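You operate a simulated robot arm through the tools that you are given. There is no shell and no other tool.

The job below is to be done with a simulated two-armed robot. You get a single attempt, and the scene is never put back.

TASK
Cure the fault that machine nine shows under LAST STRIP and bond one good strip to make up for it.
Fine: lifted: heat 220 C; weak: key recipe 4 again; crooked: X shift 0. Lot size up by one, auto; heat ends set to 220 C.
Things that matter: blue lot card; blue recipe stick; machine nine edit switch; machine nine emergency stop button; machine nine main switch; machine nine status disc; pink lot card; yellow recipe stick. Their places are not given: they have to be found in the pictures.

The check looks at the end state, three seconds after you hand in, the way a careful person would. Anything else that was tipped, shoved, dropped, spilled or broken makes it a failure.

THE ROBOT
Two 7-joint arms with fingered hands on one trunk that stands fixed in place. Base frame: the origin is at the foot of the trunk, x ahead of it, y to its left, z up. Lengths are in mm, angles in degrees, forces in N, time in s.
The left shoulder is at [21, 208, 1298], the right one opposite. Each reaches about 1152 mm from its shoulder. Payload 5 kg a hand.
The tool frame of a hand sits at the grasp point between the pads (the TCP): z along the fingers, y along the line on which they close. The tips reach 48 mm beyond it. The gripper opens to 160 mm; its body begins 56 mm behind the TCP. The gripper is a hand of 4 fingers: y runs from the thumb to the fingers, the wrist lies at [-26, -142, -252] in the tool frame, and closing takes about 1.5 s.
Orientation is that of the tool frame in the base frame, as a unit quaternion [w, x, y, z]. With the fingers straight down and the wrist toward the robot, the tool's x, y and z point along [0, 1, 0], [1, 0, 0] and [0, 0, -1] of the base frame.

THE INTERFACE
- The arms move only by the tool nudge_tool. It takes "left_commands", "right_commands" or both (then of equal length, played together; a hand with none holds still); each is a list that holds one entry, the list of rows, each a list of 7 numbers: the shift along the tool's x, y, z in units of 400 mm (1.0 is 400 mm), then the turn, a rotation vector about the tool's x, y, z in units of 60 degrees (1.0 is 60 degrees), then the gripper command, from -1 (fully open) to 1 (shut), values between in proportion. In form: [[[dx, dy, dz, wx, wy, wz, claw], ...]]. A call has 1 to 20 rows; each row is the pose to reach, as a shift and turn from the pose commanded when the call began, along the tool's axes at that moment. A call with a number of a shift or a turn outside -1 to 1 is refused whole. Rows are played at 5 a second. More than 50 mm and 8.6 degrees between two rows, or a gripper value outside its range, and nothing of the call is played. Where a pose cannot be reached the arm comes as near as it can. A force on the tool above 40 N (or 10 N above the force at the start of the call, whichever is more), or a blocked arm, ends the call early, and 0.2 s more pass. Each finger travels about 108 mm/s and halts on what it meets, pressing with about 33 N; the grip force reading is that of the motor and also rises with nothing between the fingers. The clock runs only during rows and for 0.2 s after the last one: add rows that repeat a pose to give the fingers time. The reply holds the time, the measured pose of the TCP, the force on the tool along the base axes, the opening and the grip force, in the units named above and with some noise, with the torque about the TCP (base axes, N m) and any sound that the robot's microphone picked up.
- Cameras (640 x 400 px; columns grow to the right, rows downward): "scene" is now at [98, -29.9, 1493.3]; the picture's right is [-0.32, -0.95, 0.00], its down [-0.49, 0.17, -0.85] and it looks along [0.81, -0.27, -0.52] (base axes); focal length 356 px, centre (320, 200). "left" rides on the left gripper at [-87, -133, -189] in its tool frame; the picture's right is [-0.83, -0.26, 0.49], its down [0.51, -0.71, 0.49] and it looks along [0.22, 0.66, 0.72] (tool axes); focal length 238 px, centre (320, 200). "right" rides on the right gripper at [87, -133, -189] in its tool frame; the picture's right is [-0.83, 0.26, -0.49], its down [-0.51, -0.71, 0.49] and it looks along [-0.22, 0.66, 0.72] (tool axes); focal length 238 px, centre (320, 200).
- camera(camera): a new picture of that camera. It takes no simulated time.
- slide_trunk(by): moves the trunk up (or, below 0, down) by that many mm; the arms and the scene camera ride with it, the base frame stays. It gives what a move gives, with no picture.
- grasp_type(shape, hand): the hand has 4 fingers and takes this shape, open, in about a second: jaw (thumb against the fingers, like two jaws); tri (thumb and two fingers); tip (a fingertip pinch); poke (one finger out to press); point (the index stretched); flat (the hand flat); cup (the hand cupped); fist (a fist). The gripper value then closes the fingers along that shape, each until it touches; the sizes above hold for jaw. It gives what a move gives, with no picture.
- head_to(pan, tilt): turns the head with the scene camera to pan (to the left, within 86 degrees either way) and tilt (down, from -29 to 69), counted from straight ahead of the robot. It gives what a move gives.
- measure_at(camera, pixels): for up to 12 pixels [column, row] of the newest picture of that camera ("zoom" is the newest enlarged one), the place [x, y, z] in the base frame of the surface seen there, good to about 3 mm. It takes no simulated time.
- close_up(camera, box): a new picture of the part [left, top, right, bottom] of that camera's present view, enlarged. It takes no simulated time.
- hand_in(): hands the job in; it is judged then, once.

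Leave the grippers open and the arms clear of the work at the hand-in unless told otherwise.

The tools are called after "Call:" by a JSON object that holds its "name" and its "arguments". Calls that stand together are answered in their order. nudge_tool: Moves the arms, as the interface text tells. Its arguments: {"type":"object","properties":{"left_commands":{"type":"array","items":{"type":"array","items":{"type":"array","items":{"type":"number"}}}},"right_commands":{"type":"array","items":{"type":"array","items":{"type":"array","items":{"type":"number"}}}}},"required":[]} The other tools are called the same way: slide_trunk (by) moves the trunk up or down; grasp_type (shape, hand) gives the hand a shape; head_to (pan, tilt) turns the head that bears the scene camera; camera (camera) takes a picture; measure_at (camera, pixels) gives the place of the surface under pixels of a picture; close_up (camera, box) takes an enlarged picture of a part of a camera's view; hand_in () hands the job in.

At the start:

```text
time: 0.0
left_position: [771.2, 113.3, 1127.8]
left_tool_rot: [0.0, 0.707, 0.707, 0.0]
left_ft_force: [-0.7, 0.1, -0.5]
left_ft_torque: [0.03, -0.02, -0.02]
left_opening: 159.6
left_grip_force: 0.0
left_shape: jaw
right_position: [686.6, -424.2, 1162.9]
right_tool_rot: [0.0, 0.707, 0.708, 0.0]
right_ft_force: [0.1, -0.8, -0.7]
right_ft_torque: [0.01, 0.01, 0.03]
right_opening: 159.6
right_grip_force: 0.0
right_shape: jaw
trunk travel left (down, up): [-300.0, 390.0]
head pan, tilt (commanded): [-18.6, 31.3]
```

scene: 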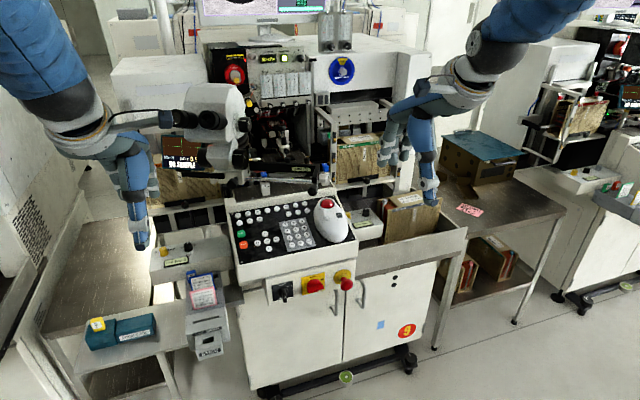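
right: 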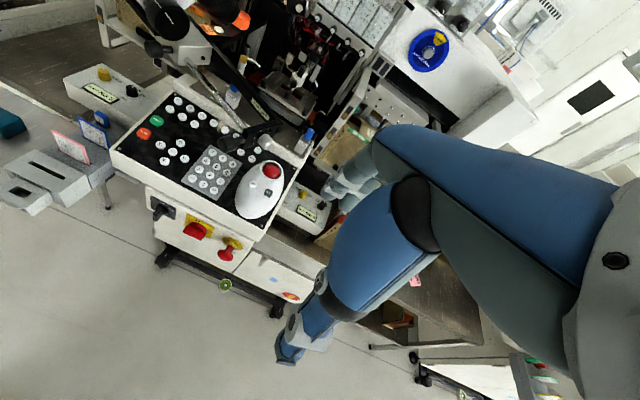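
left: 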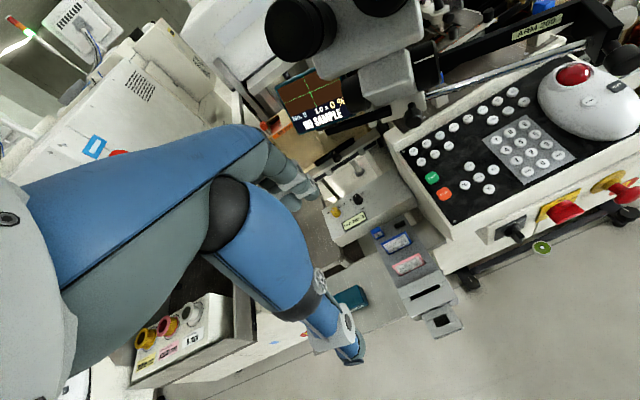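

I see a die-bonder style machine with a keypad panel, a trackball and a monitor, plus switches on the front. First I'll take enlarged views of the panel, the monitor, the lower switches and the left table.

Call:
{"name": "close_up", "arguments": {"camera": "scene", "box": [220, 180, 370, 290]}}

Call:
{"name": "close_up", "arguments": {"camera": "scene", "box": [190, 0, 370, 110]}}

Call:
{"name": "close_up", "arguments": {"camera": "scene", "box": [80, 230, 260, 370]}}

Call:
{"name": "close_up", "arguments": {"camera": "scene", "box": [250, 260, 440, 390]}}

```text
3.64 times, centred on (295, 235) of scene
```

zoom: 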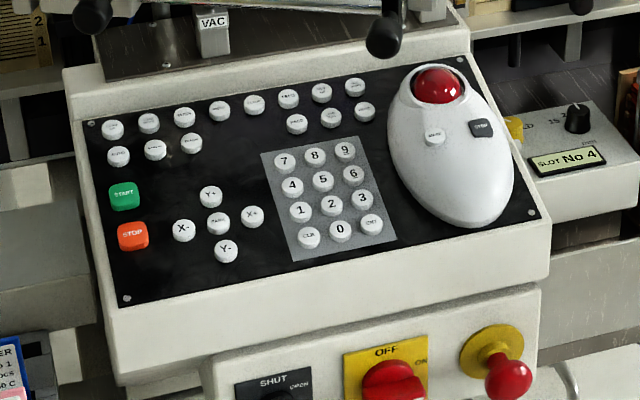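

```text
3.56 times, centred on (280, 55) of scene
```

zoom: 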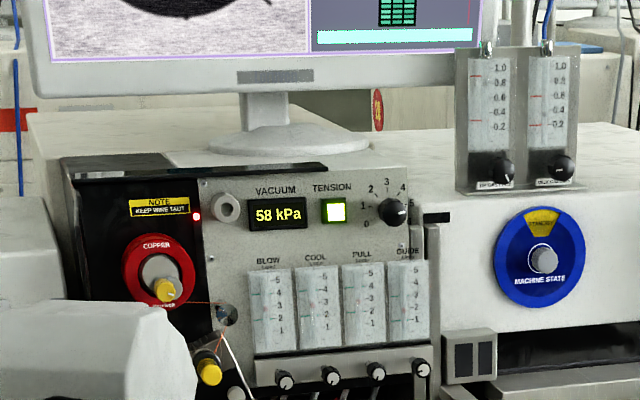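

```text
2.86 times, centred on (170, 300) of scene
```

zoom: 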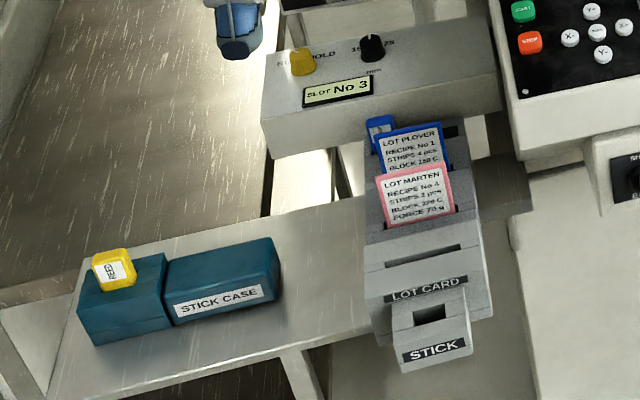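

```text
3.08 times, centred on (345, 325) of scene
```

zoom: 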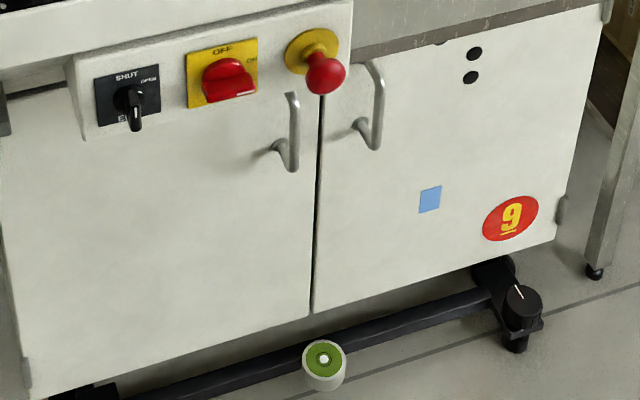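

The lot cards and sticks are at the left, and the edit switch (SHUT/OPEN), main switch (OFF/ON) and red e-stop are on the front. I'll tilt the head up to read the monitor.

Call:
{"name": "head_to", "arguments": {"pan": -10, "tilt": 10}}

Call:
{"name": "camera", "arguments": {"camera": "scene"}}

```text
time: 0.8
left_position: [772.0, 112.0, 1126.4]
left_tool_rot: [0.0, 0.708, 0.707, 0.0]
left_ft_force: [-0.3, -0.7, 0.6]
left_ft_torque: [0.0, -0.02, 0.02]
left_opening: 159.7
left_grip_force: 0.0
left_shape: jaw
right_position: [685.6, -423.3, 1164.3]
right_tool_rot: [-0.002, 0.707, 0.707, 0.001]
right_ft_force: [-0.1, 0.1, -0.1]
right_ft_torque: [0.0, 0.02, -0.02]
right_opening: 159.4
right_grip_force: 0.1
right_shape: jaw
trunk travel left (down, up): [-300.0, 390.0]
head pan, tilt (commanded): [-10.0, 10.0]
```

```text
taken
```

scene: 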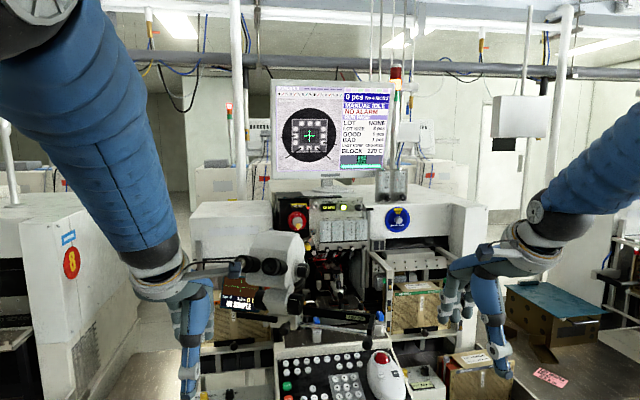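

Call:
{"name": "close_up", "arguments": {"camera": "scene", "box": [335, 85, 400, 175]}}

Call:
{"name": "close_up", "arguments": {"camera": "scene", "box": [265, 75, 405, 175]}}

Call:
{"name": "close_up", "arguments": {"camera": "scene", "box": [270, 190, 450, 330]}}

Call:
{"name": "close_up", "arguments": {"camera": "scene", "box": [180, 240, 330, 340]}}

```text
4.44 times, centred on (368, 130) of scene
```

zoom: 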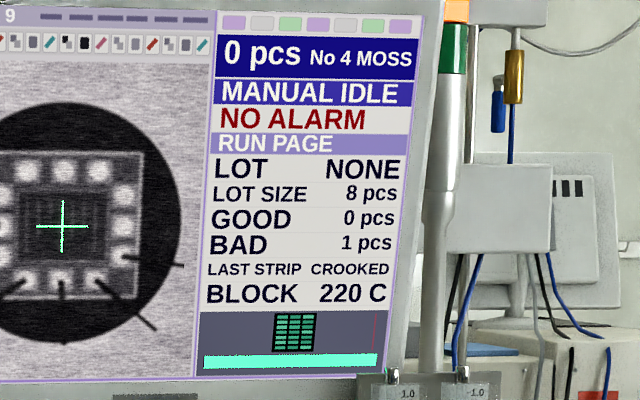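

```text
4.00 times, centred on (335, 125) of scene
```

zoom: 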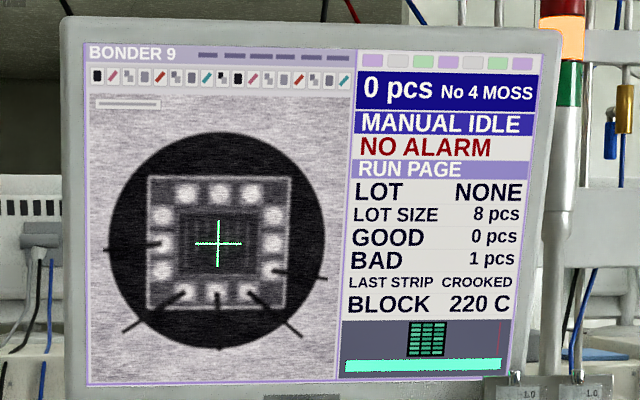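

```text
2.86 times, centred on (360, 260) of scene
```

zoom: 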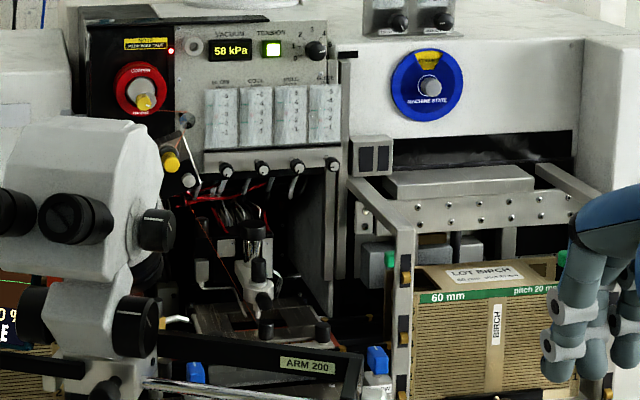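

```text
4.00 times, centred on (255, 290) of scene
```

zoom: 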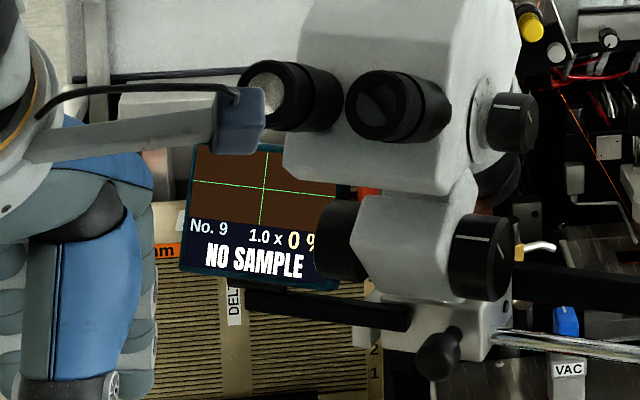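

LAST STRIP reads CROOKED, so the cure is X shift 0, with lot size going from 8 to 9, auto, and block heat staying at 220 C. I'll look down again and read the key legends in close detail.

Call:
{"name": "head_to", "arguments": {"pan": -15, "tilt": 35}}

Call:
{"name": "camera", "arguments": {"camera": "scene"}}

```text
time: 1.7
left_position: [770.7, 112.5, 1126.9]
left_tool_rot: [0.0, 0.707, 0.707, 0.0]
left_ft_force: [-1.3, 1.5, -0.1]
left_ft_torque: [-0.01, 0.0, 0.0]
left_opening: 159.8
left_grip_force: 0.0
left_shape: jaw
right_position: [687.3, -424.7, 1164.2]
right_tool_rot: [0.0, 0.707, 0.708, 0.0]
right_ft_force: [-0.1, -0.5, -0.6]
right_ft_torque: [-0.01, -0.03, -0.01]
right_opening: 159.5
right_grip_force: 0.1
right_shape: jaw
trunk travel left (down, up): [-300.0, 390.0]
head pan, tilt (commanded): [-15.0, 35.0]
```

```text
taken
```

scene: 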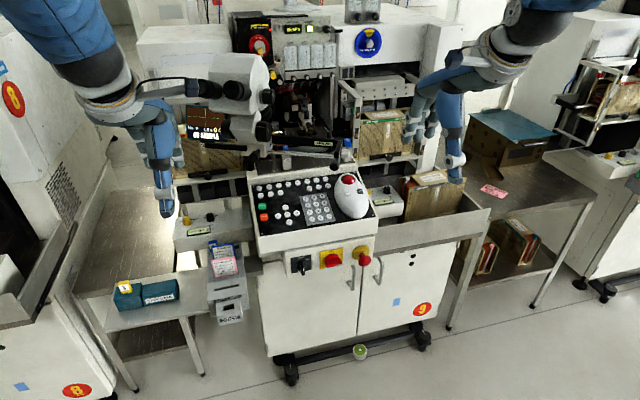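

Call:
{"name": "close_up", "arguments": {"camera": "scene", "box": [248, 170, 312, 210]}}

Call:
{"name": "close_up", "arguments": {"camera": "scene", "box": [285, 168, 349, 208]}}

Call:
{"name": "close_up", "arguments": {"camera": "scene", "box": [250, 195, 314, 235]}}

Call:
{"name": "close_up", "arguments": {"camera": "scene", "box": [295, 190, 385, 246]}}

Call:
{"name": "close_up", "arguments": {"camera": "scene", "box": [280, 235, 384, 300]}}

Call:
{"name": "close_up", "arguments": {"camera": "scene", "box": [195, 235, 259, 330]}}

```text
10.00 times, centred on (280, 190) of scene
```

zoom: 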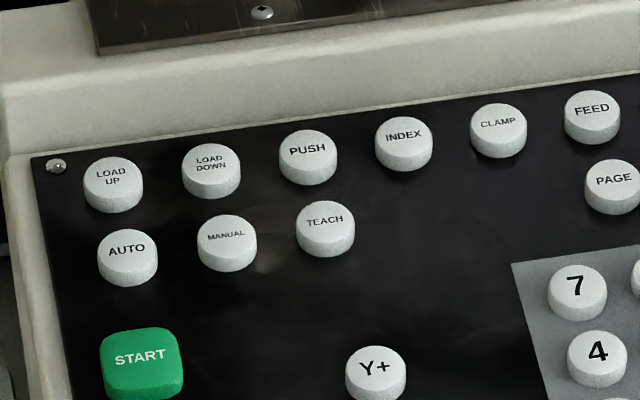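

```text
10.00 times, centred on (317, 188) of scene
```

zoom: 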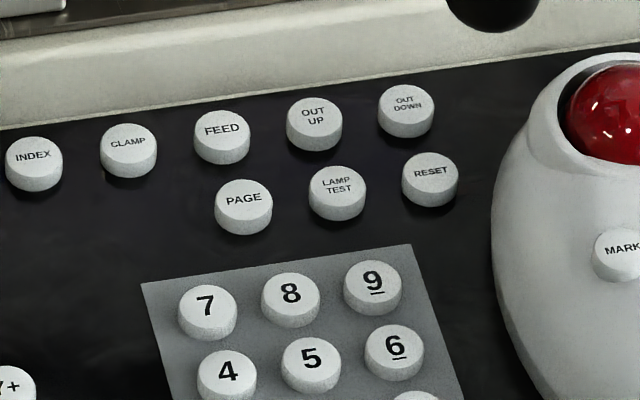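

```text
10.00 times, centred on (282, 215) of scene
```

zoom: 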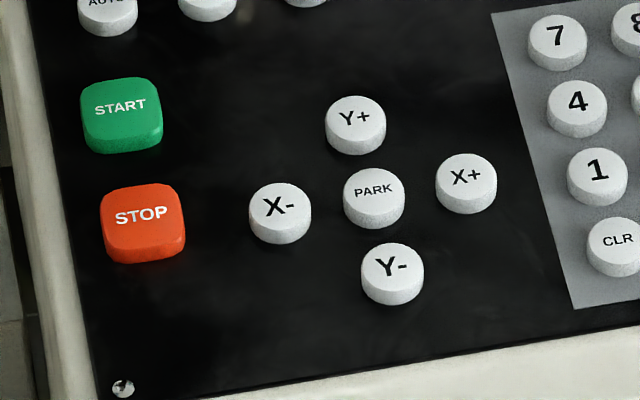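

```text
7.11 times, centred on (340, 218) of scene
```

zoom: 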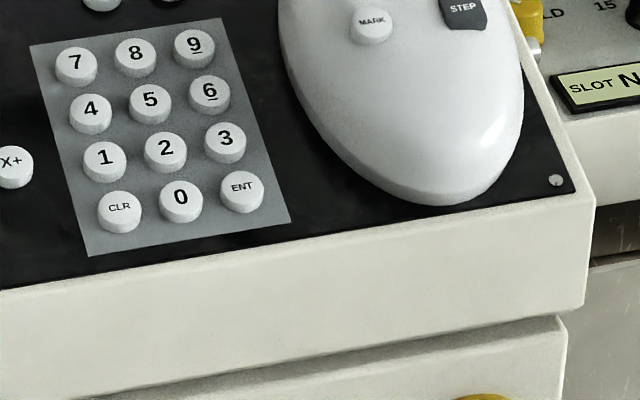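

```text
6.15 times, centred on (332, 268) of scene
```

zoom: 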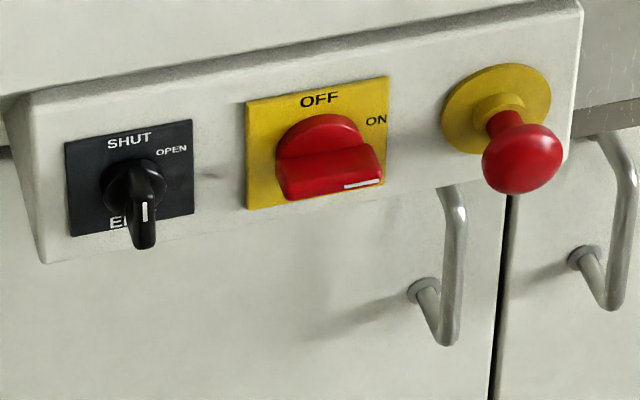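

```text
4.21 times, centred on (227, 282) of scene
```

zoom: 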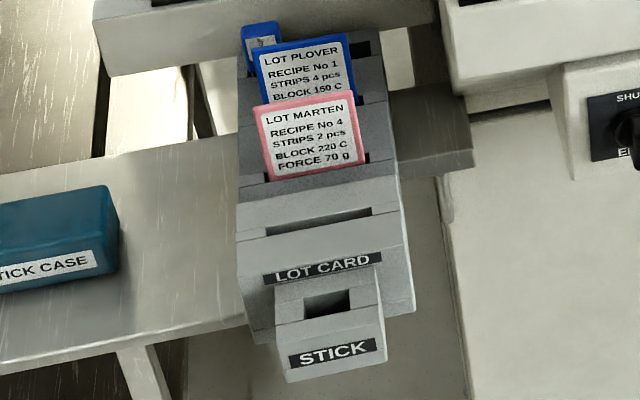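

The knob of the edit switch points at SHUT, the main switch is at ON, and the keys are readable. I'll enlarge the status disc, the edit switch, the sticks, and the notes around the machine.

Call:
{"name": "close_up", "arguments": {"camera": "scene", "box": [345, 20, 393, 60]}}

Call:
{"name": "close_up", "arguments": {"camera": "scene", "box": [285, 250, 325, 282]}}

Call:
{"name": "close_up", "arguments": {"camera": "scene", "box": [105, 230, 265, 330]}}

Call:
{"name": "close_up", "arguments": {"camera": "scene", "box": [365, 150, 525, 250]}}

Call:
{"name": "close_up", "arguments": {"camera": "scene", "box": [165, 195, 260, 255]}}

Call:
{"name": "measure_at", "arguments": {"camera": "scene", "pixels": [[260, 189], [309, 188], [261, 196], [318, 187], [264, 206], [265, 216], [307, 263], [331, 257], [363, 256], [305, 199], [344, 208], [351, 178]]}}

```text
10.00 times, centred on (369, 40) of scene
```

zoom: 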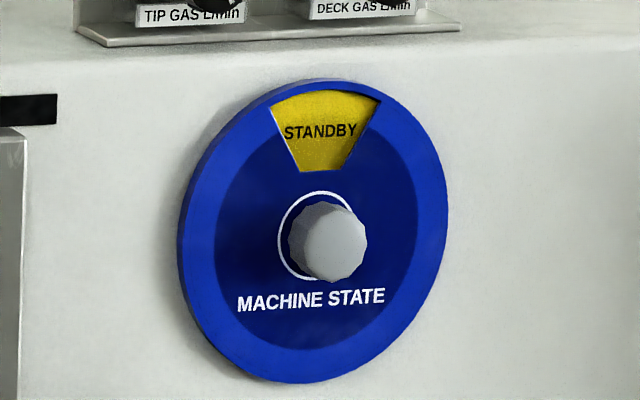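

```text
12.50 times, centred on (305, 266) of scene
```

zoom: 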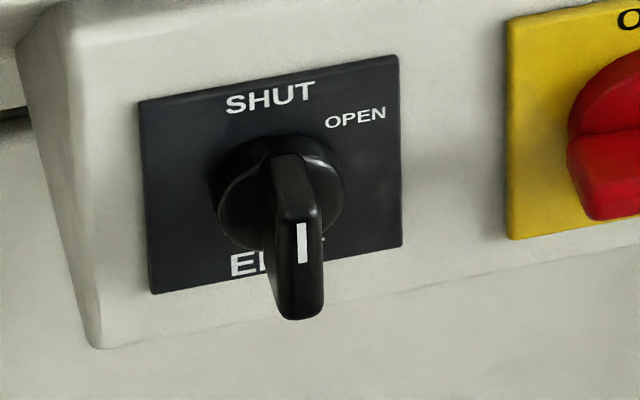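

```text
4.00 times, centred on (185, 280) of scene
```

zoom: 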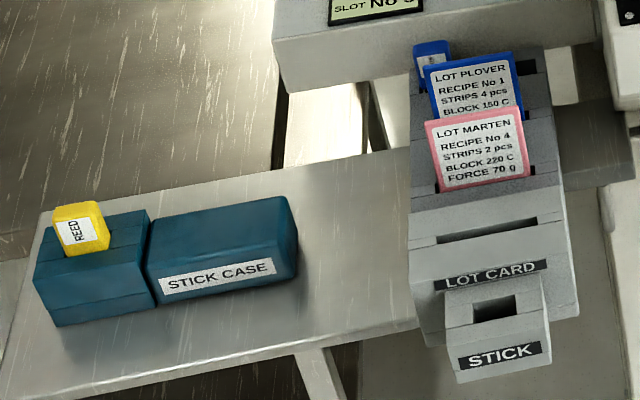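

```text
4.00 times, centred on (445, 200) of scene
```

zoom: 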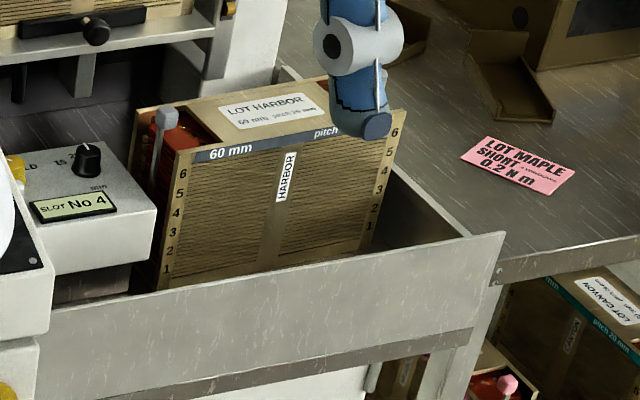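

```text
6.67 times, centred on (212, 225) of scene
```

zoom: 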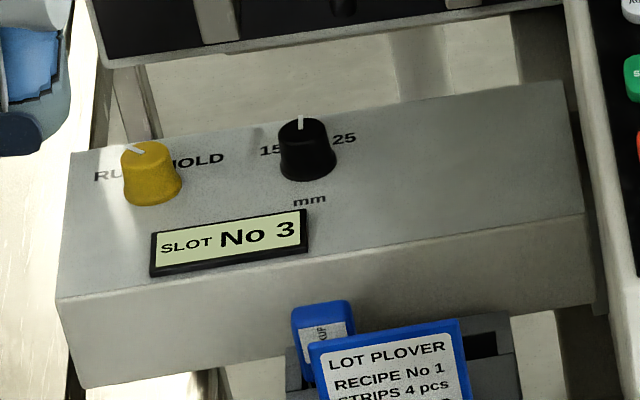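

```text
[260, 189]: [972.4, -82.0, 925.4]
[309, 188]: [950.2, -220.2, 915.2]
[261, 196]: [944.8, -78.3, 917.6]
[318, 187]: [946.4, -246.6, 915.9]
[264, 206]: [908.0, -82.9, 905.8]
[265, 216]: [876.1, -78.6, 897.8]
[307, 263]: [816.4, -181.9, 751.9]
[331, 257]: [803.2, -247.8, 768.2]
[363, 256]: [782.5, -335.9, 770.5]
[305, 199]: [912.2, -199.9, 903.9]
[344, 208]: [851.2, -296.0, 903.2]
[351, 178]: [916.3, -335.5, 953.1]
```

The disc shows STANDBY. I'll take an enlarged view of the whole panel and measure the keys precisely, and I'll shape the right hand for poking.

Call:
{"name": "close_up", "arguments": {"camera": "scene", "box": [248, 168, 376, 248]}}

Call:
{"name": "grasp_type", "arguments": {"shape": "poke", "hand": "right"}}

Call:
{"name": "camera", "arguments": {"camera": "right"}}

```text
5.00 times, centred on (312, 208) of scene
```

zoom: 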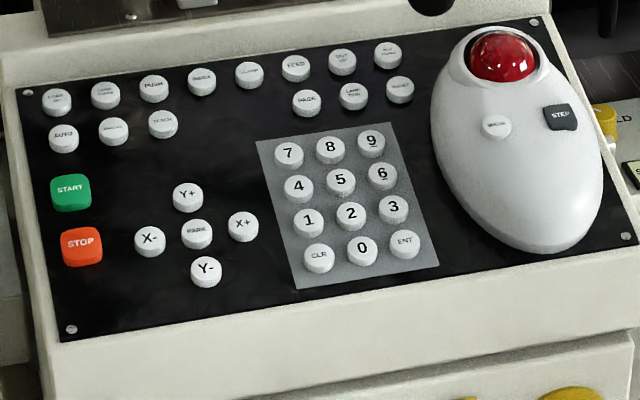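

```text
time: 2.6
left_position: [772.1, 112.3, 1128.1]
left_tool_rot: [0.0, 0.707, 0.707, 0.0]
left_ft_force: [-0.7, -0.2, 0.0]
left_ft_torque: [0.04, 0.0, 0.02]
left_opening: 159.7
left_grip_force: 0.0
left_shape: jaw
right_position: [686.1, -422.4, 1163.6]
right_tool_rot: [0.0, 0.706, 0.708, 0.0]
right_ft_force: [0.8, -0.1, 0.8]
right_ft_torque: [0.01, 0.01, -0.02]
right_opening: 0.0
right_grip_force: 0.1
right_shape: poke
trunk travel left (down, up): [-300.0, 390.0]
head pan, tilt (commanded): [-15.0, 35.0]
```

```text
taken
```

right: 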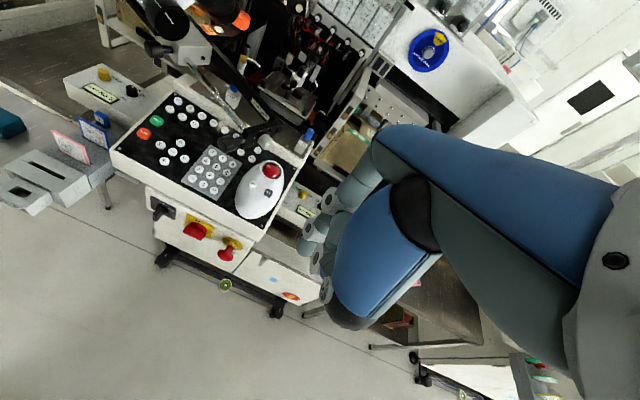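

The hand has changed shape. I'll view the right hand from the scene camera to find the poking fingertip, and measure the keys from the newest zoom.

Call:
{"name": "measure_at", "arguments": {"camera": "zoom", "pixels": [[57, 98], [387, 52], [63, 134], [306, 99], [400, 86], [289, 151], [371, 140], [319, 254], [404, 240], [70, 188], [82, 244], [205, 268]]}}

Call:
{"name": "camera", "arguments": {"camera": "scene"}}

Call:
{"name": "close_up", "arguments": {"camera": "scene", "box": [380, 30, 540, 200]}}

```text
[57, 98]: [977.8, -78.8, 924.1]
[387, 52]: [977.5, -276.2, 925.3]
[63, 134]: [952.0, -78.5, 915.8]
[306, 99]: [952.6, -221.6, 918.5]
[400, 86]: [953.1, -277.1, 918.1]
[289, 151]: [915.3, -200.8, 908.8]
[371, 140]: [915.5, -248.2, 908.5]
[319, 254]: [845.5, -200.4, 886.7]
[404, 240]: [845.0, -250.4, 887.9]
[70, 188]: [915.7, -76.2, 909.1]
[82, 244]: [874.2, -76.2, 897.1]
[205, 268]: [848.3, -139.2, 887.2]
```

```text
taken
```

scene: 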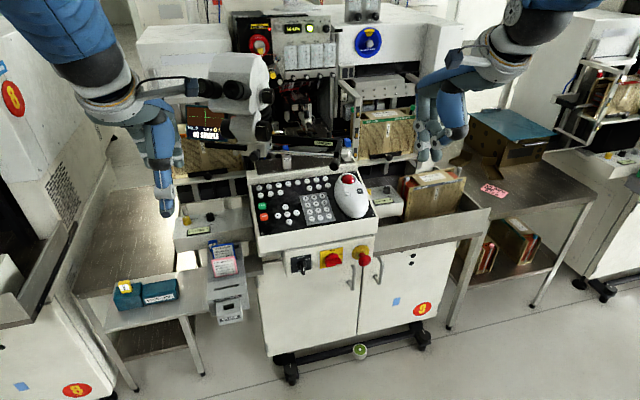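

```text
2.35 times, centred on (460, 115) of scene
```

zoom: 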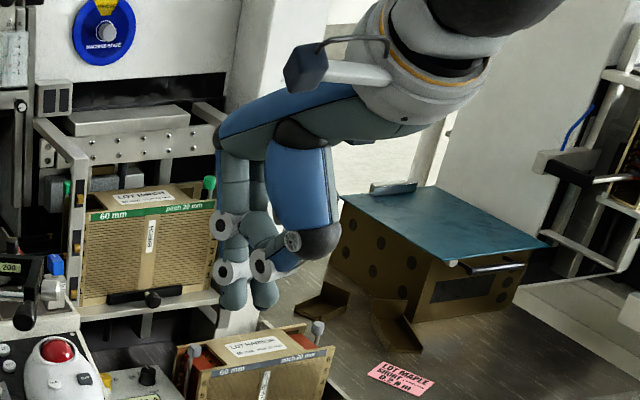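

The machine is square to the base axes: key rows run along y, and the panel slopes gently up away from the robot. Now I'll turn the head to the right hand and find the poking fingertip.

Call:
{"name": "head_to", "arguments": {"pan": -35, "tilt": 30}}

Call:
{"name": "camera", "arguments": {"camera": "scene"}}

Call:
{"name": "close_up", "arguments": {"camera": "scene", "box": [280, 60, 440, 200]}}

Call:
{"name": "close_up", "arguments": {"camera": "right", "box": [270, 130, 440, 340]}}

```text
time: 3.5
left_position: [772.0, 112.8, 1128.3]
left_tool_rot: [0.0, 0.707, 0.707, 0.0]
left_ft_force: [0.0, 0.4, 0.2]
left_ft_torque: [0.02, 0.0, 0.01]
left_opening: 159.5
left_grip_force: 0.1
left_shape: jaw
right_position: [685.2, -423.8, 1163.2]
right_tool_rot: [0.001, 0.707, 0.708, 0.0]
right_ft_force: [-0.8, 0.0, 0.1]
right_ft_torque: [-0.01, 0.01, -0.02]
right_opening: 0.1
right_grip_force: 0.1
right_shape: poke
trunk travel left (down, up): [-300.0, 390.0]
head pan, tilt (commanded): [-35.0, 30.0]
```

```text
taken
```

scene: 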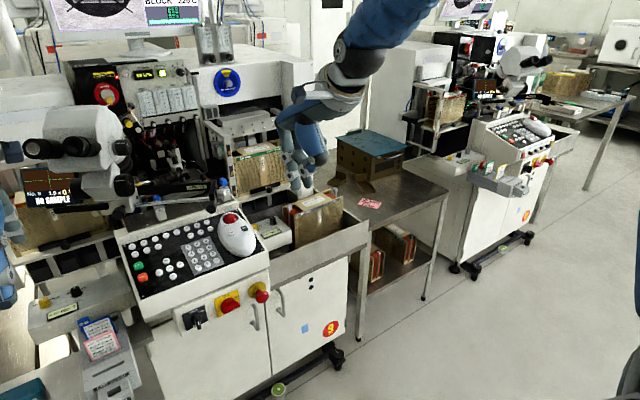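

```text
2.86 times, centred on (360, 130) of scene
```

zoom: 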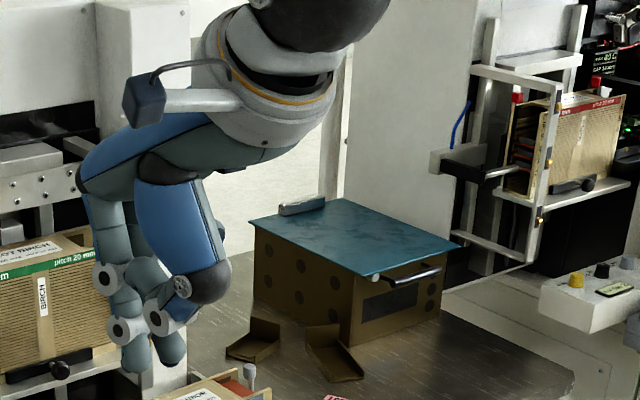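

```text
1.90 times, centred on (355, 235) of right
```

zoom: 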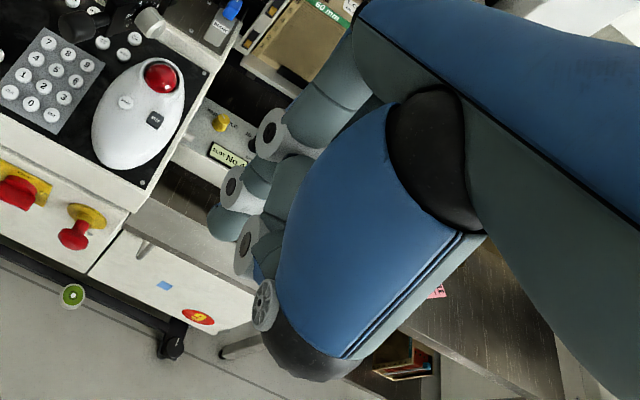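

I'll zoom in on the fingers and measure the tip candidates.

Call:
{"name": "close_up", "arguments": {"camera": "scene", "box": [295, 100, 359, 160]}}

Call:
{"name": "close_up", "arguments": {"camera": "scene", "box": [270, 100, 366, 200]}}

```text
6.67 times, centred on (327, 130) of scene
```

zoom: 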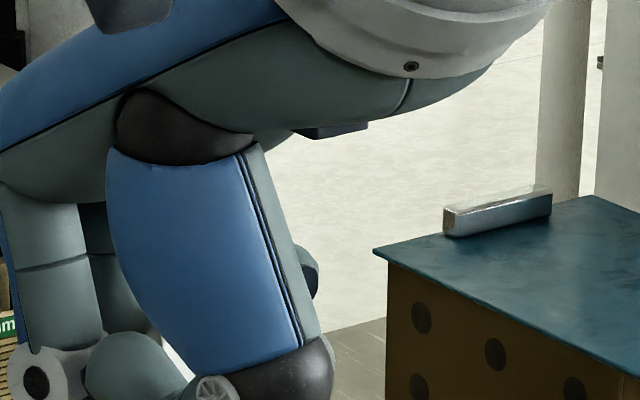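

```text
4.00 times, centred on (318, 150) of scene
```

zoom: 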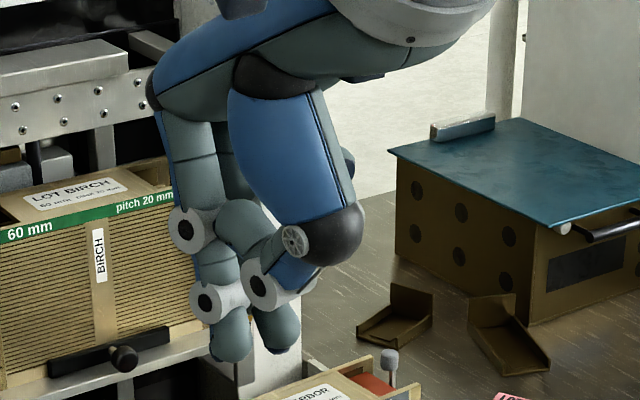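

Call:
{"name": "measure_at", "arguments": {"camera": "zoom", "pixels": [[230, 355], [232, 340], [282, 345], [275, 325], [205, 302], [262, 285], [187, 229], [185, 150], [240, 220], [294, 240], [330, 240], [225, 140]]}}

Call:
{"name": "camera", "arguments": {"camera": "left"}}

```text
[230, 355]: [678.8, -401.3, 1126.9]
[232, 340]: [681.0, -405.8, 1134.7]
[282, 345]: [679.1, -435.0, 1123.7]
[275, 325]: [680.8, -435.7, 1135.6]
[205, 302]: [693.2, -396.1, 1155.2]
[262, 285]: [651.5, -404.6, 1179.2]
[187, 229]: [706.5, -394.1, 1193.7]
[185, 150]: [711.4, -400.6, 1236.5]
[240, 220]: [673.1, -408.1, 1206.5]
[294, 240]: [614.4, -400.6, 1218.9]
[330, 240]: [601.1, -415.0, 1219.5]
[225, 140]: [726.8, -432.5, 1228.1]
```

```text
taken
```

left: 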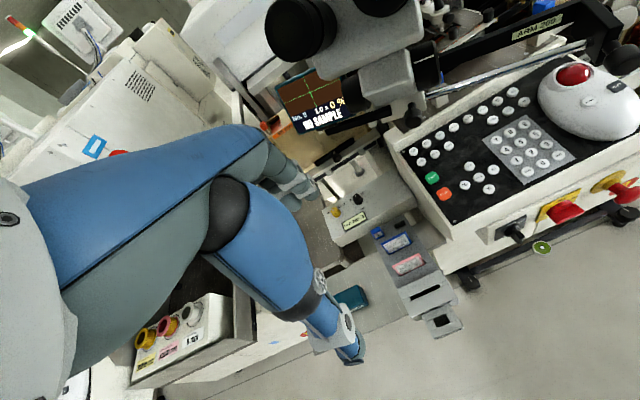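

Two fingertips appear near z≈1125. I'll let the clock run a little with the poke shape held open and look again to see the final shape.

Call:
{"name": "nudge_tool", "arguments": {"right_commands": [[[0, 0, 0, 0, 0, 0, -1], [0, 0, 0, 0, 0, 0, -1], [0, 0, 0, 0, 0, 0, -1], [0, 0, 0, 0, 0, 0, -1], [0, 0, 0, 0, 0, 0, -1]]]}}

Call:
{"name": "close_up", "arguments": {"camera": "scene", "box": [270, 100, 366, 200]}}

Call:
{"name": "nudge_tool", "arguments": {"right_commands": [[[0, 0, 0, 0, 0, 0, 1], [0, 0, 0, 0, 0, 0, 1], [0, 0, 0, 0, 0, 0, 1], [0, 0, 0, 0, 0, 0, 1], [0, 0, 0, 0, 0, 0, 1], [0, 0, 0, 0, 0, 0, 1], [0, 0, 0, 0, 0, 0, 1], [0, 0, 0, 0, 0, 0, 1]]]}}

Call:
{"name": "close_up", "arguments": {"camera": "scene", "box": [270, 100, 366, 200]}}

```text
time: 4.7
left_position: [771.8, 112.7, 1127.2]
left_tool_rot: [0.0, 0.707, 0.707, -0.001]
left_ft_force: [-0.1, -0.5, -1.2]
left_ft_torque: [0.01, 0.0, -0.01]
left_opening: 159.7
left_grip_force: 0.1
left_shape: jaw
right_position: [684.8, -423.2, 1164.7]
right_tool_rot: [0.0, 0.707, 0.707, -0.001]
right_ft_force: [-0.5, 0.0, -0.1]
right_ft_torque: [0.02, 0.02, -0.02]
right_opening: 0.3
right_grip_force: 0.0
right_shape: poke
trunk travel left (down, up): [-300.0, 390.0]
head pan, tilt (commanded): [-35.0, 30.0]
```

```text
4.00 times, centred on (318, 150) of scene
```

zoom: 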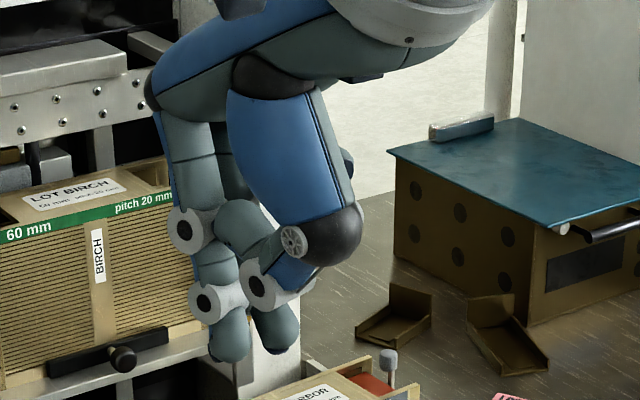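

```text
time: 6.5
left_position: [771.3, 111.8, 1128.2]
left_tool_rot: [0.0, 0.707, 0.707, -0.001]
left_ft_force: [-0.1, -0.5, -0.1]
left_ft_torque: [-0.01, -0.03, 0.0]
left_opening: 159.6
left_grip_force: 0.1
left_shape: jaw
right_position: [686.9, -423.1, 1163.1]
right_tool_rot: [0.0, 0.707, 0.707, -0.001]
right_ft_force: [0.1, 0.2, -0.3]
right_ft_torque: [0.03, 0.04, 0.0]
right_opening: 0.0
right_grip_force: 0.1
right_shape: poke
trunk travel left (down, up): [-300.0, 390.0]
head pan, tilt (commanded): [-35.0, 30.0]
```

```text
4.00 times, centred on (318, 150) of scene
```

zoom: 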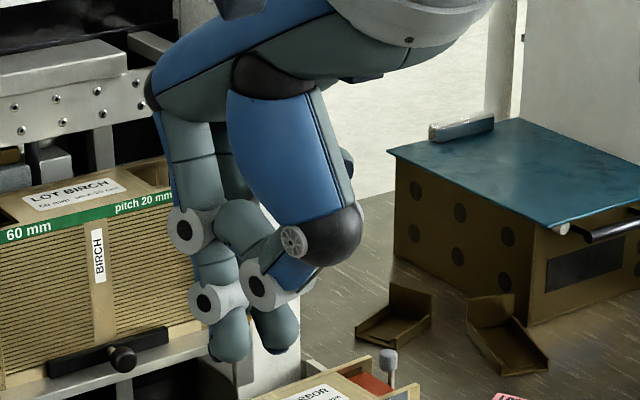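

The poke shape is not clear in this view. I'll try the "point" shape to compare which finger stays out.

Call:
{"name": "grasp_type", "arguments": {"shape": "point", "hand": "right"}}

Call:
{"name": "close_up", "arguments": {"camera": "scene", "box": [270, 100, 366, 200]}}

Call:
{"name": "close_up", "arguments": {"camera": "right", "box": [270, 130, 440, 340]}}

```text
time: 7.4
left_position: [772.6, 111.9, 1127.9]
left_tool_rot: [-0.001, 0.707, 0.707, 0.0]
left_ft_force: [0.2, 0.8, -0.5]
left_ft_torque: [0.0, 0.01, 0.0]
left_opening: 159.5
left_grip_force: 0.1
left_shape: jaw
right_position: [686.2, -423.6, 1164.9]
right_tool_rot: [0.0, 0.707, 0.707, 0.0]
right_ft_force: [0.5, 0.5, 0.3]
right_ft_torque: [0.0, 0.0, -0.02]
right_opening: 0.1
right_grip_force: 0.0
right_shape: point
trunk travel left (down, up): [-300.0, 390.0]
head pan, tilt (commanded): [-35.0, 30.0]
```

```text
4.00 times, centred on (318, 150) of scene
```

zoom: 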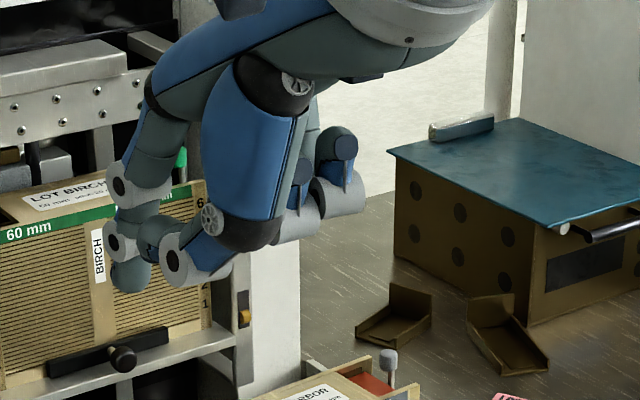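

```text
1.90 times, centred on (355, 235) of right
```

zoom: 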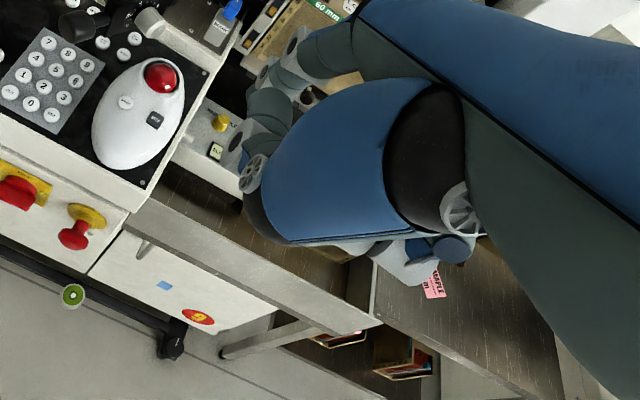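

Call:
{"name": "nudge_tool", "arguments": {"right_commands": [[[0, 0, 0, 0, 0, 0, -1], [0, 0, 0, 0, 0, 0, -1], [0, 0, 0, 0, 0, 0, -1], [0, 0, 0, 0, 0, 0, -1], [0, 0, 0, 0, 0, 0, -1], [0, 0, 0, 0, 0, 0, -1], [0, 0, 0, 0, 0, 0, -1]]]}}

Call:
{"name": "close_up", "arguments": {"camera": "scene", "box": [270, 100, 366, 200]}}

```text
time: 9.0
left_position: [771.3, 112.6, 1128.1]
left_tool_rot: [0.0, 0.706, 0.708, 0.0]
left_ft_force: [0.2, 0.4, 0.7]
left_ft_torque: [0.02, 0.0, 0.02]
left_opening: 159.8
left_grip_force: 0.1
left_shape: jaw
right_position: [686.0, -423.7, 1163.8]
right_tool_rot: [0.0, 0.708, 0.707, 0.0]
right_ft_force: [-0.3, -0.1, -0.2]
right_ft_torque: [-0.01, 0.01, 0.01]
right_opening: 0.0
right_grip_force: 0.0
right_shape: point
trunk travel left (down, up): [-300.0, 390.0]
head pan, tilt (commanded): [-35.0, 30.0]
```

```text
4.00 times, centred on (318, 150) of scene
```

zoom: 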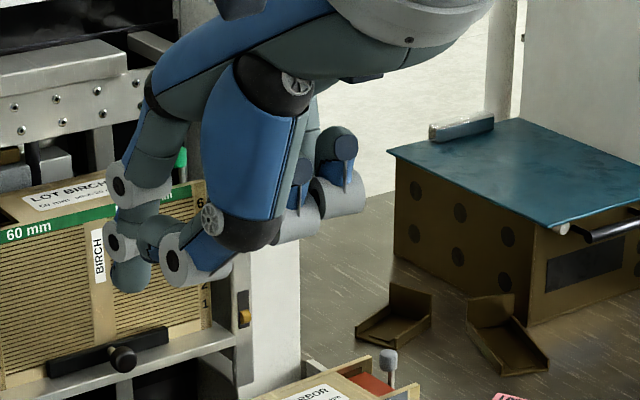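

Call:
{"name": "measure_at", "arguments": {"camera": "zoom", "pixels": [[130, 287], [130, 275], [110, 242], [120, 186], [172, 266], [205, 275], [155, 240], [215, 220], [300, 190], [335, 150], [340, 195], [290, 220]]}}

Call:
{"name": "grasp_type", "arguments": {"shape": "poke", "hand": "right"}}

Call:
{"name": "head_to", "arguments": {"pan": -40, "tilt": 20}}

Call:
{"name": "close_up", "arguments": {"camera": "scene", "box": [270, 100, 400, 230]}}

```text
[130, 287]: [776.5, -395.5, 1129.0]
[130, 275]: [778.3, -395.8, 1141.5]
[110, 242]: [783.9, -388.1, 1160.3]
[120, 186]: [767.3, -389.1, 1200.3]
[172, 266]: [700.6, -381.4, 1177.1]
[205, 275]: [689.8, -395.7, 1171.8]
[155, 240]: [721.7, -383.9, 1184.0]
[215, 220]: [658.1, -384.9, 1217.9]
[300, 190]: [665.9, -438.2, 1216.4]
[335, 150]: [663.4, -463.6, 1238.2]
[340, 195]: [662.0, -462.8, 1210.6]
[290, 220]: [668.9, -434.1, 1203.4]
```

```text
time: 9.9
left_position: [771.9, 112.2, 1127.5]
left_tool_rot: [0.0, 0.708, 0.707, 0.0]
left_ft_force: [0.9, -0.2, -0.1]
left_ft_torque: [0.01, 0.0, -0.01]
left_opening: 159.5
left_grip_force: 0.2
left_shape: jaw
right_position: [686.2, -424.1, 1163.4]
right_tool_rot: [0.0, 0.706, 0.708, 0.0]
right_ft_force: [0.7, -0.2, -0.3]
right_ft_torque: [0.0, 0.02, -0.04]
right_opening: 0.1
right_grip_force: 0.2
right_shape: poke
trunk travel left (down, up): [-300.0, 390.0]
head pan, tilt (commanded): [-35.0, 30.0]
```

```text
time: 10.6
left_position: [771.9, 112.7, 1127.3]
left_tool_rot: [0.001, 0.707, 0.707, 0.001]
left_ft_force: [-0.2, 0.2, 0.8]
left_ft_torque: [0.01, 0.02, 0.01]
left_opening: 159.8
left_grip_force: 0.1
left_shape: jaw
right_position: [687.1, -423.2, 1163.7]
right_tool_rot: [0.0, 0.707, 0.707, 0.0]
right_ft_force: [0.7, -0.6, -0.5]
right_ft_torque: [0.01, 0.01, 0.0]
right_opening: 0.1
right_grip_force: 0.0
right_shape: poke
trunk travel left (down, up): [-300.0, 390.0]
head pan, tilt (commanded): [-40.0, 20.0]
```

```text
3.08 times, centred on (335, 165) of scene
```

zoom: 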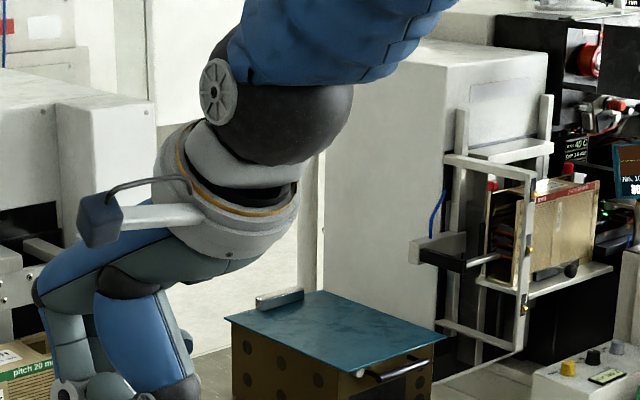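

"Point" puts the index tip about 90 mm ahead and 40 mm below the TCP, well isolated. I'll have one more look at "poke" before choosing.

Call:
{"name": "head_to", "arguments": {"pan": -33, "tilt": 28}}

Call:
{"name": "camera", "arguments": {"camera": "scene"}}

Call:
{"name": "close_up", "arguments": {"camera": "scene", "box": [280, 130, 344, 190]}}

```text
time: 11.3
left_position: [771.7, 112.4, 1127.8]
left_tool_rot: [0.0, 0.707, 0.707, 0.0]
left_ft_force: [0.8, -1.2, 0.0]
left_ft_torque: [0.0, 0.02, -0.03]
left_opening: 159.3
left_grip_force: 0.1
left_shape: jaw
right_position: [686.6, -423.7, 1165.3]
right_tool_rot: [0.0, 0.707, 0.707, 0.0]
right_ft_force: [-0.2, 0.5, 0.3]
right_ft_torque: [0.01, 0.0, 0.01]
right_opening: 0.1
right_grip_force: 0.0
right_shape: poke
trunk travel left (down, up): [-300.0, 390.0]
head pan, tilt (commanded): [-33.0, 28.0]
```

```text
taken
```

scene: 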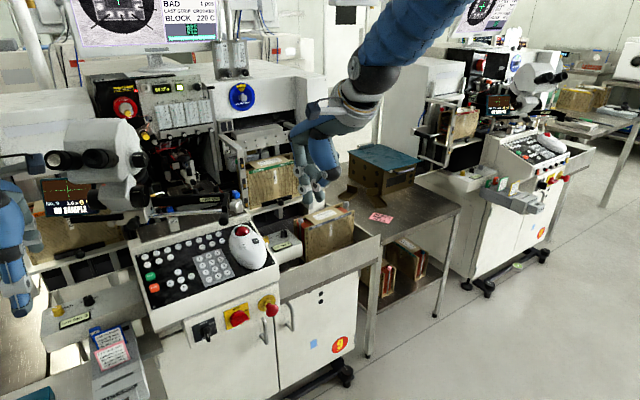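

```text
6.67 times, centred on (312, 160) of scene
```

zoom: 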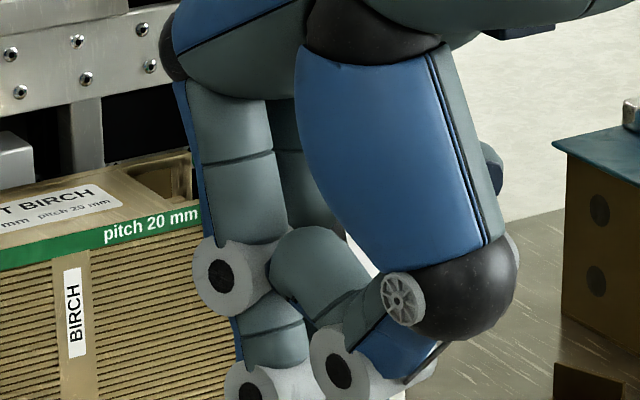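

I'll use "point" (isolated index). I'll set that shape, turn the head to see both panel and monitor, and measure obstacles (microscope arm, black knobs) above the back of the panel.

Call:
{"name": "grasp_type", "arguments": {"shape": "point", "hand": "right"}}

Call:
{"name": "head_to", "arguments": {"pan": -13, "tilt": 24}}

Call:
{"name": "camera", "arguments": {"camera": "scene"}}

Call:
{"name": "close_up", "arguments": {"camera": "scene", "box": [240, 200, 420, 312]}}

```text
time: 12.2
left_position: [771.8, 112.5, 1127.2]
left_tool_rot: [0.0, 0.707, 0.707, 0.001]
left_ft_force: [-0.2, -0.2, -0.4]
left_ft_torque: [-0.01, 0.0, -0.01]
left_opening: 159.6
left_grip_force: 0.1
left_shape: jaw
right_position: [685.5, -423.6, 1164.3]
right_tool_rot: [0.0, 0.707, 0.708, 0.0]
right_ft_force: [-0.6, -0.2, -0.7]
right_ft_torque: [0.01, -0.01, -0.03]
right_opening: 0.0
right_grip_force: 0.0
right_shape: point
trunk travel left (down, up): [-300.0, 390.0]
head pan, tilt (commanded): [-33.0, 28.0]
```

```text
time: 13.0
left_position: [770.5, 111.8, 1128.6]
left_tool_rot: [0.0, 0.707, 0.707, 0.001]
left_ft_force: [0.1, 0.0, 0.4]
left_ft_torque: [0.03, 0.0, -0.04]
left_opening: 159.5
left_grip_force: 0.1
left_shape: jaw
right_position: [686.9, -423.8, 1163.6]
right_tool_rot: [0.0, 0.708, 0.707, 0.0]
right_ft_force: [0.4, -0.3, -0.4]
right_ft_torque: [-0.02, 0.01, 0.0]
right_opening: 0.0
right_grip_force: 0.3
right_shape: point
trunk travel left (down, up): [-300.0, 390.0]
head pan, tilt (commanded): [-13.0, 24.0]
```

```text
taken
```

scene: 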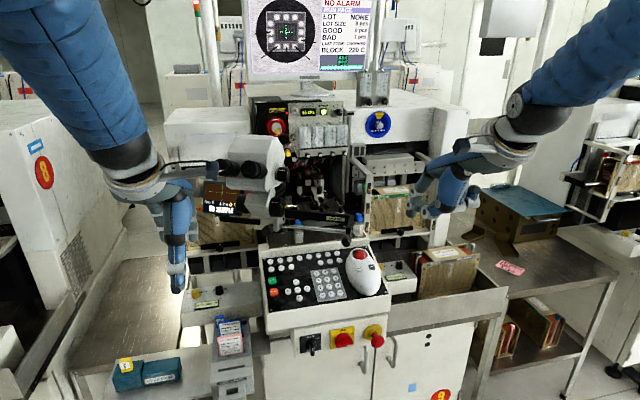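

```text
3.56 times, centred on (330, 256) of scene
```

zoom: 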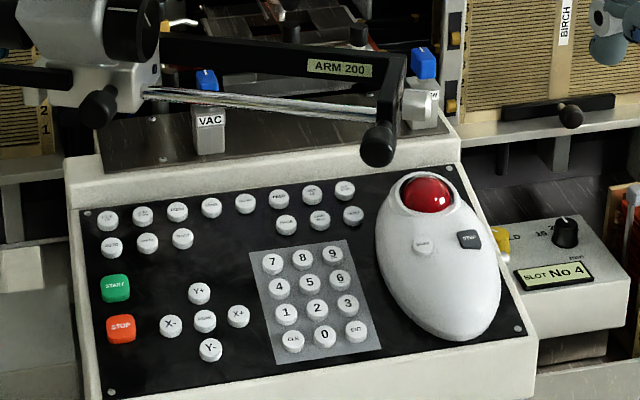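

Call:
{"name": "measure_at", "arguments": {"camera": "zoom", "pixels": [[376, 146], [376, 160], [385, 120], [340, 68], [280, 102], [102, 100], [148, 30], [130, 70], [205, 82], [424, 60], [210, 130], [430, 110]]}}

Call:
{"name": "close_up", "arguments": {"camera": "scene", "box": [240, 0, 420, 112]}}

```text
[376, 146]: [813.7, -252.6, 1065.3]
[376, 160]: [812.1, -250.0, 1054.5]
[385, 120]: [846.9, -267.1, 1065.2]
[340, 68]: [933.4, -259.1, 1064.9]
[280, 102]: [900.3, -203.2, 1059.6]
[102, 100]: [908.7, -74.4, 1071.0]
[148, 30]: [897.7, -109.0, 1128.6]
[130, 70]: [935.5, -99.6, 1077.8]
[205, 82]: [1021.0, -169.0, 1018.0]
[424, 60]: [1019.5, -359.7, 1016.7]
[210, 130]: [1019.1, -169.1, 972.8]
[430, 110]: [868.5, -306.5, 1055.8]
```

```text
3.56 times, centred on (330, 56) of scene
```

zoom: 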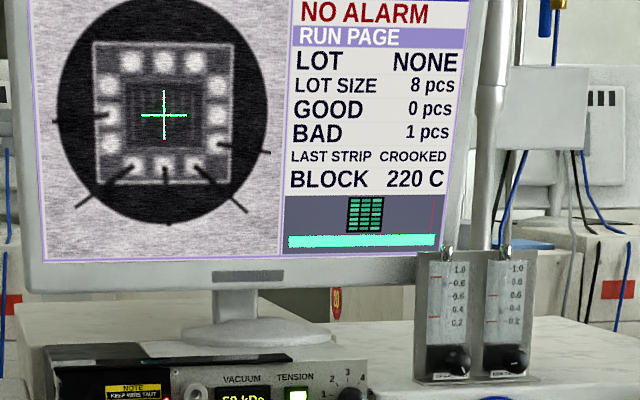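

There's a microscope swing arm (ARM 200) with a ball-ended handle hovering above the panel at about z≈1060, which must not be touched. I'll zoom in and map it carefully.

Call:
{"name": "close_up", "arguments": {"camera": "scene", "box": [240, 195, 370, 275]}}

Call:
{"name": "measure_at", "arguments": {"camera": "zoom", "pixels": [[230, 85], [300, 95], [360, 95], [430, 105], [520, 110], [560, 115], [250, 150], [330, 158], [420, 165], [500, 175], [545, 170], [540, 200]]}}

```text
4.92 times, centred on (305, 235) of scene
```

zoom: 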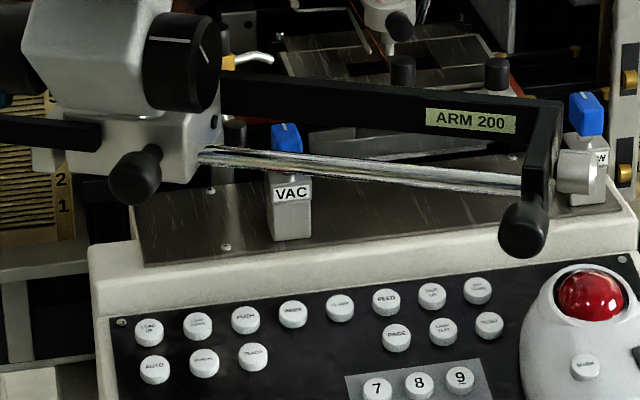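

```text
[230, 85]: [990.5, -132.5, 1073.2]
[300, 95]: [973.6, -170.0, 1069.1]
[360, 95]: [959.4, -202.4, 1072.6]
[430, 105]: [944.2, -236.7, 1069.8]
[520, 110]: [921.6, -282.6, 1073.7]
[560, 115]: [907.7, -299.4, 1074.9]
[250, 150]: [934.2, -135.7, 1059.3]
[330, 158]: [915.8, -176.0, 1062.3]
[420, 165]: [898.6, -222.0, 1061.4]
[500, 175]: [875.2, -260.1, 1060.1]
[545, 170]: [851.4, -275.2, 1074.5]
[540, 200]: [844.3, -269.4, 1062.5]
```

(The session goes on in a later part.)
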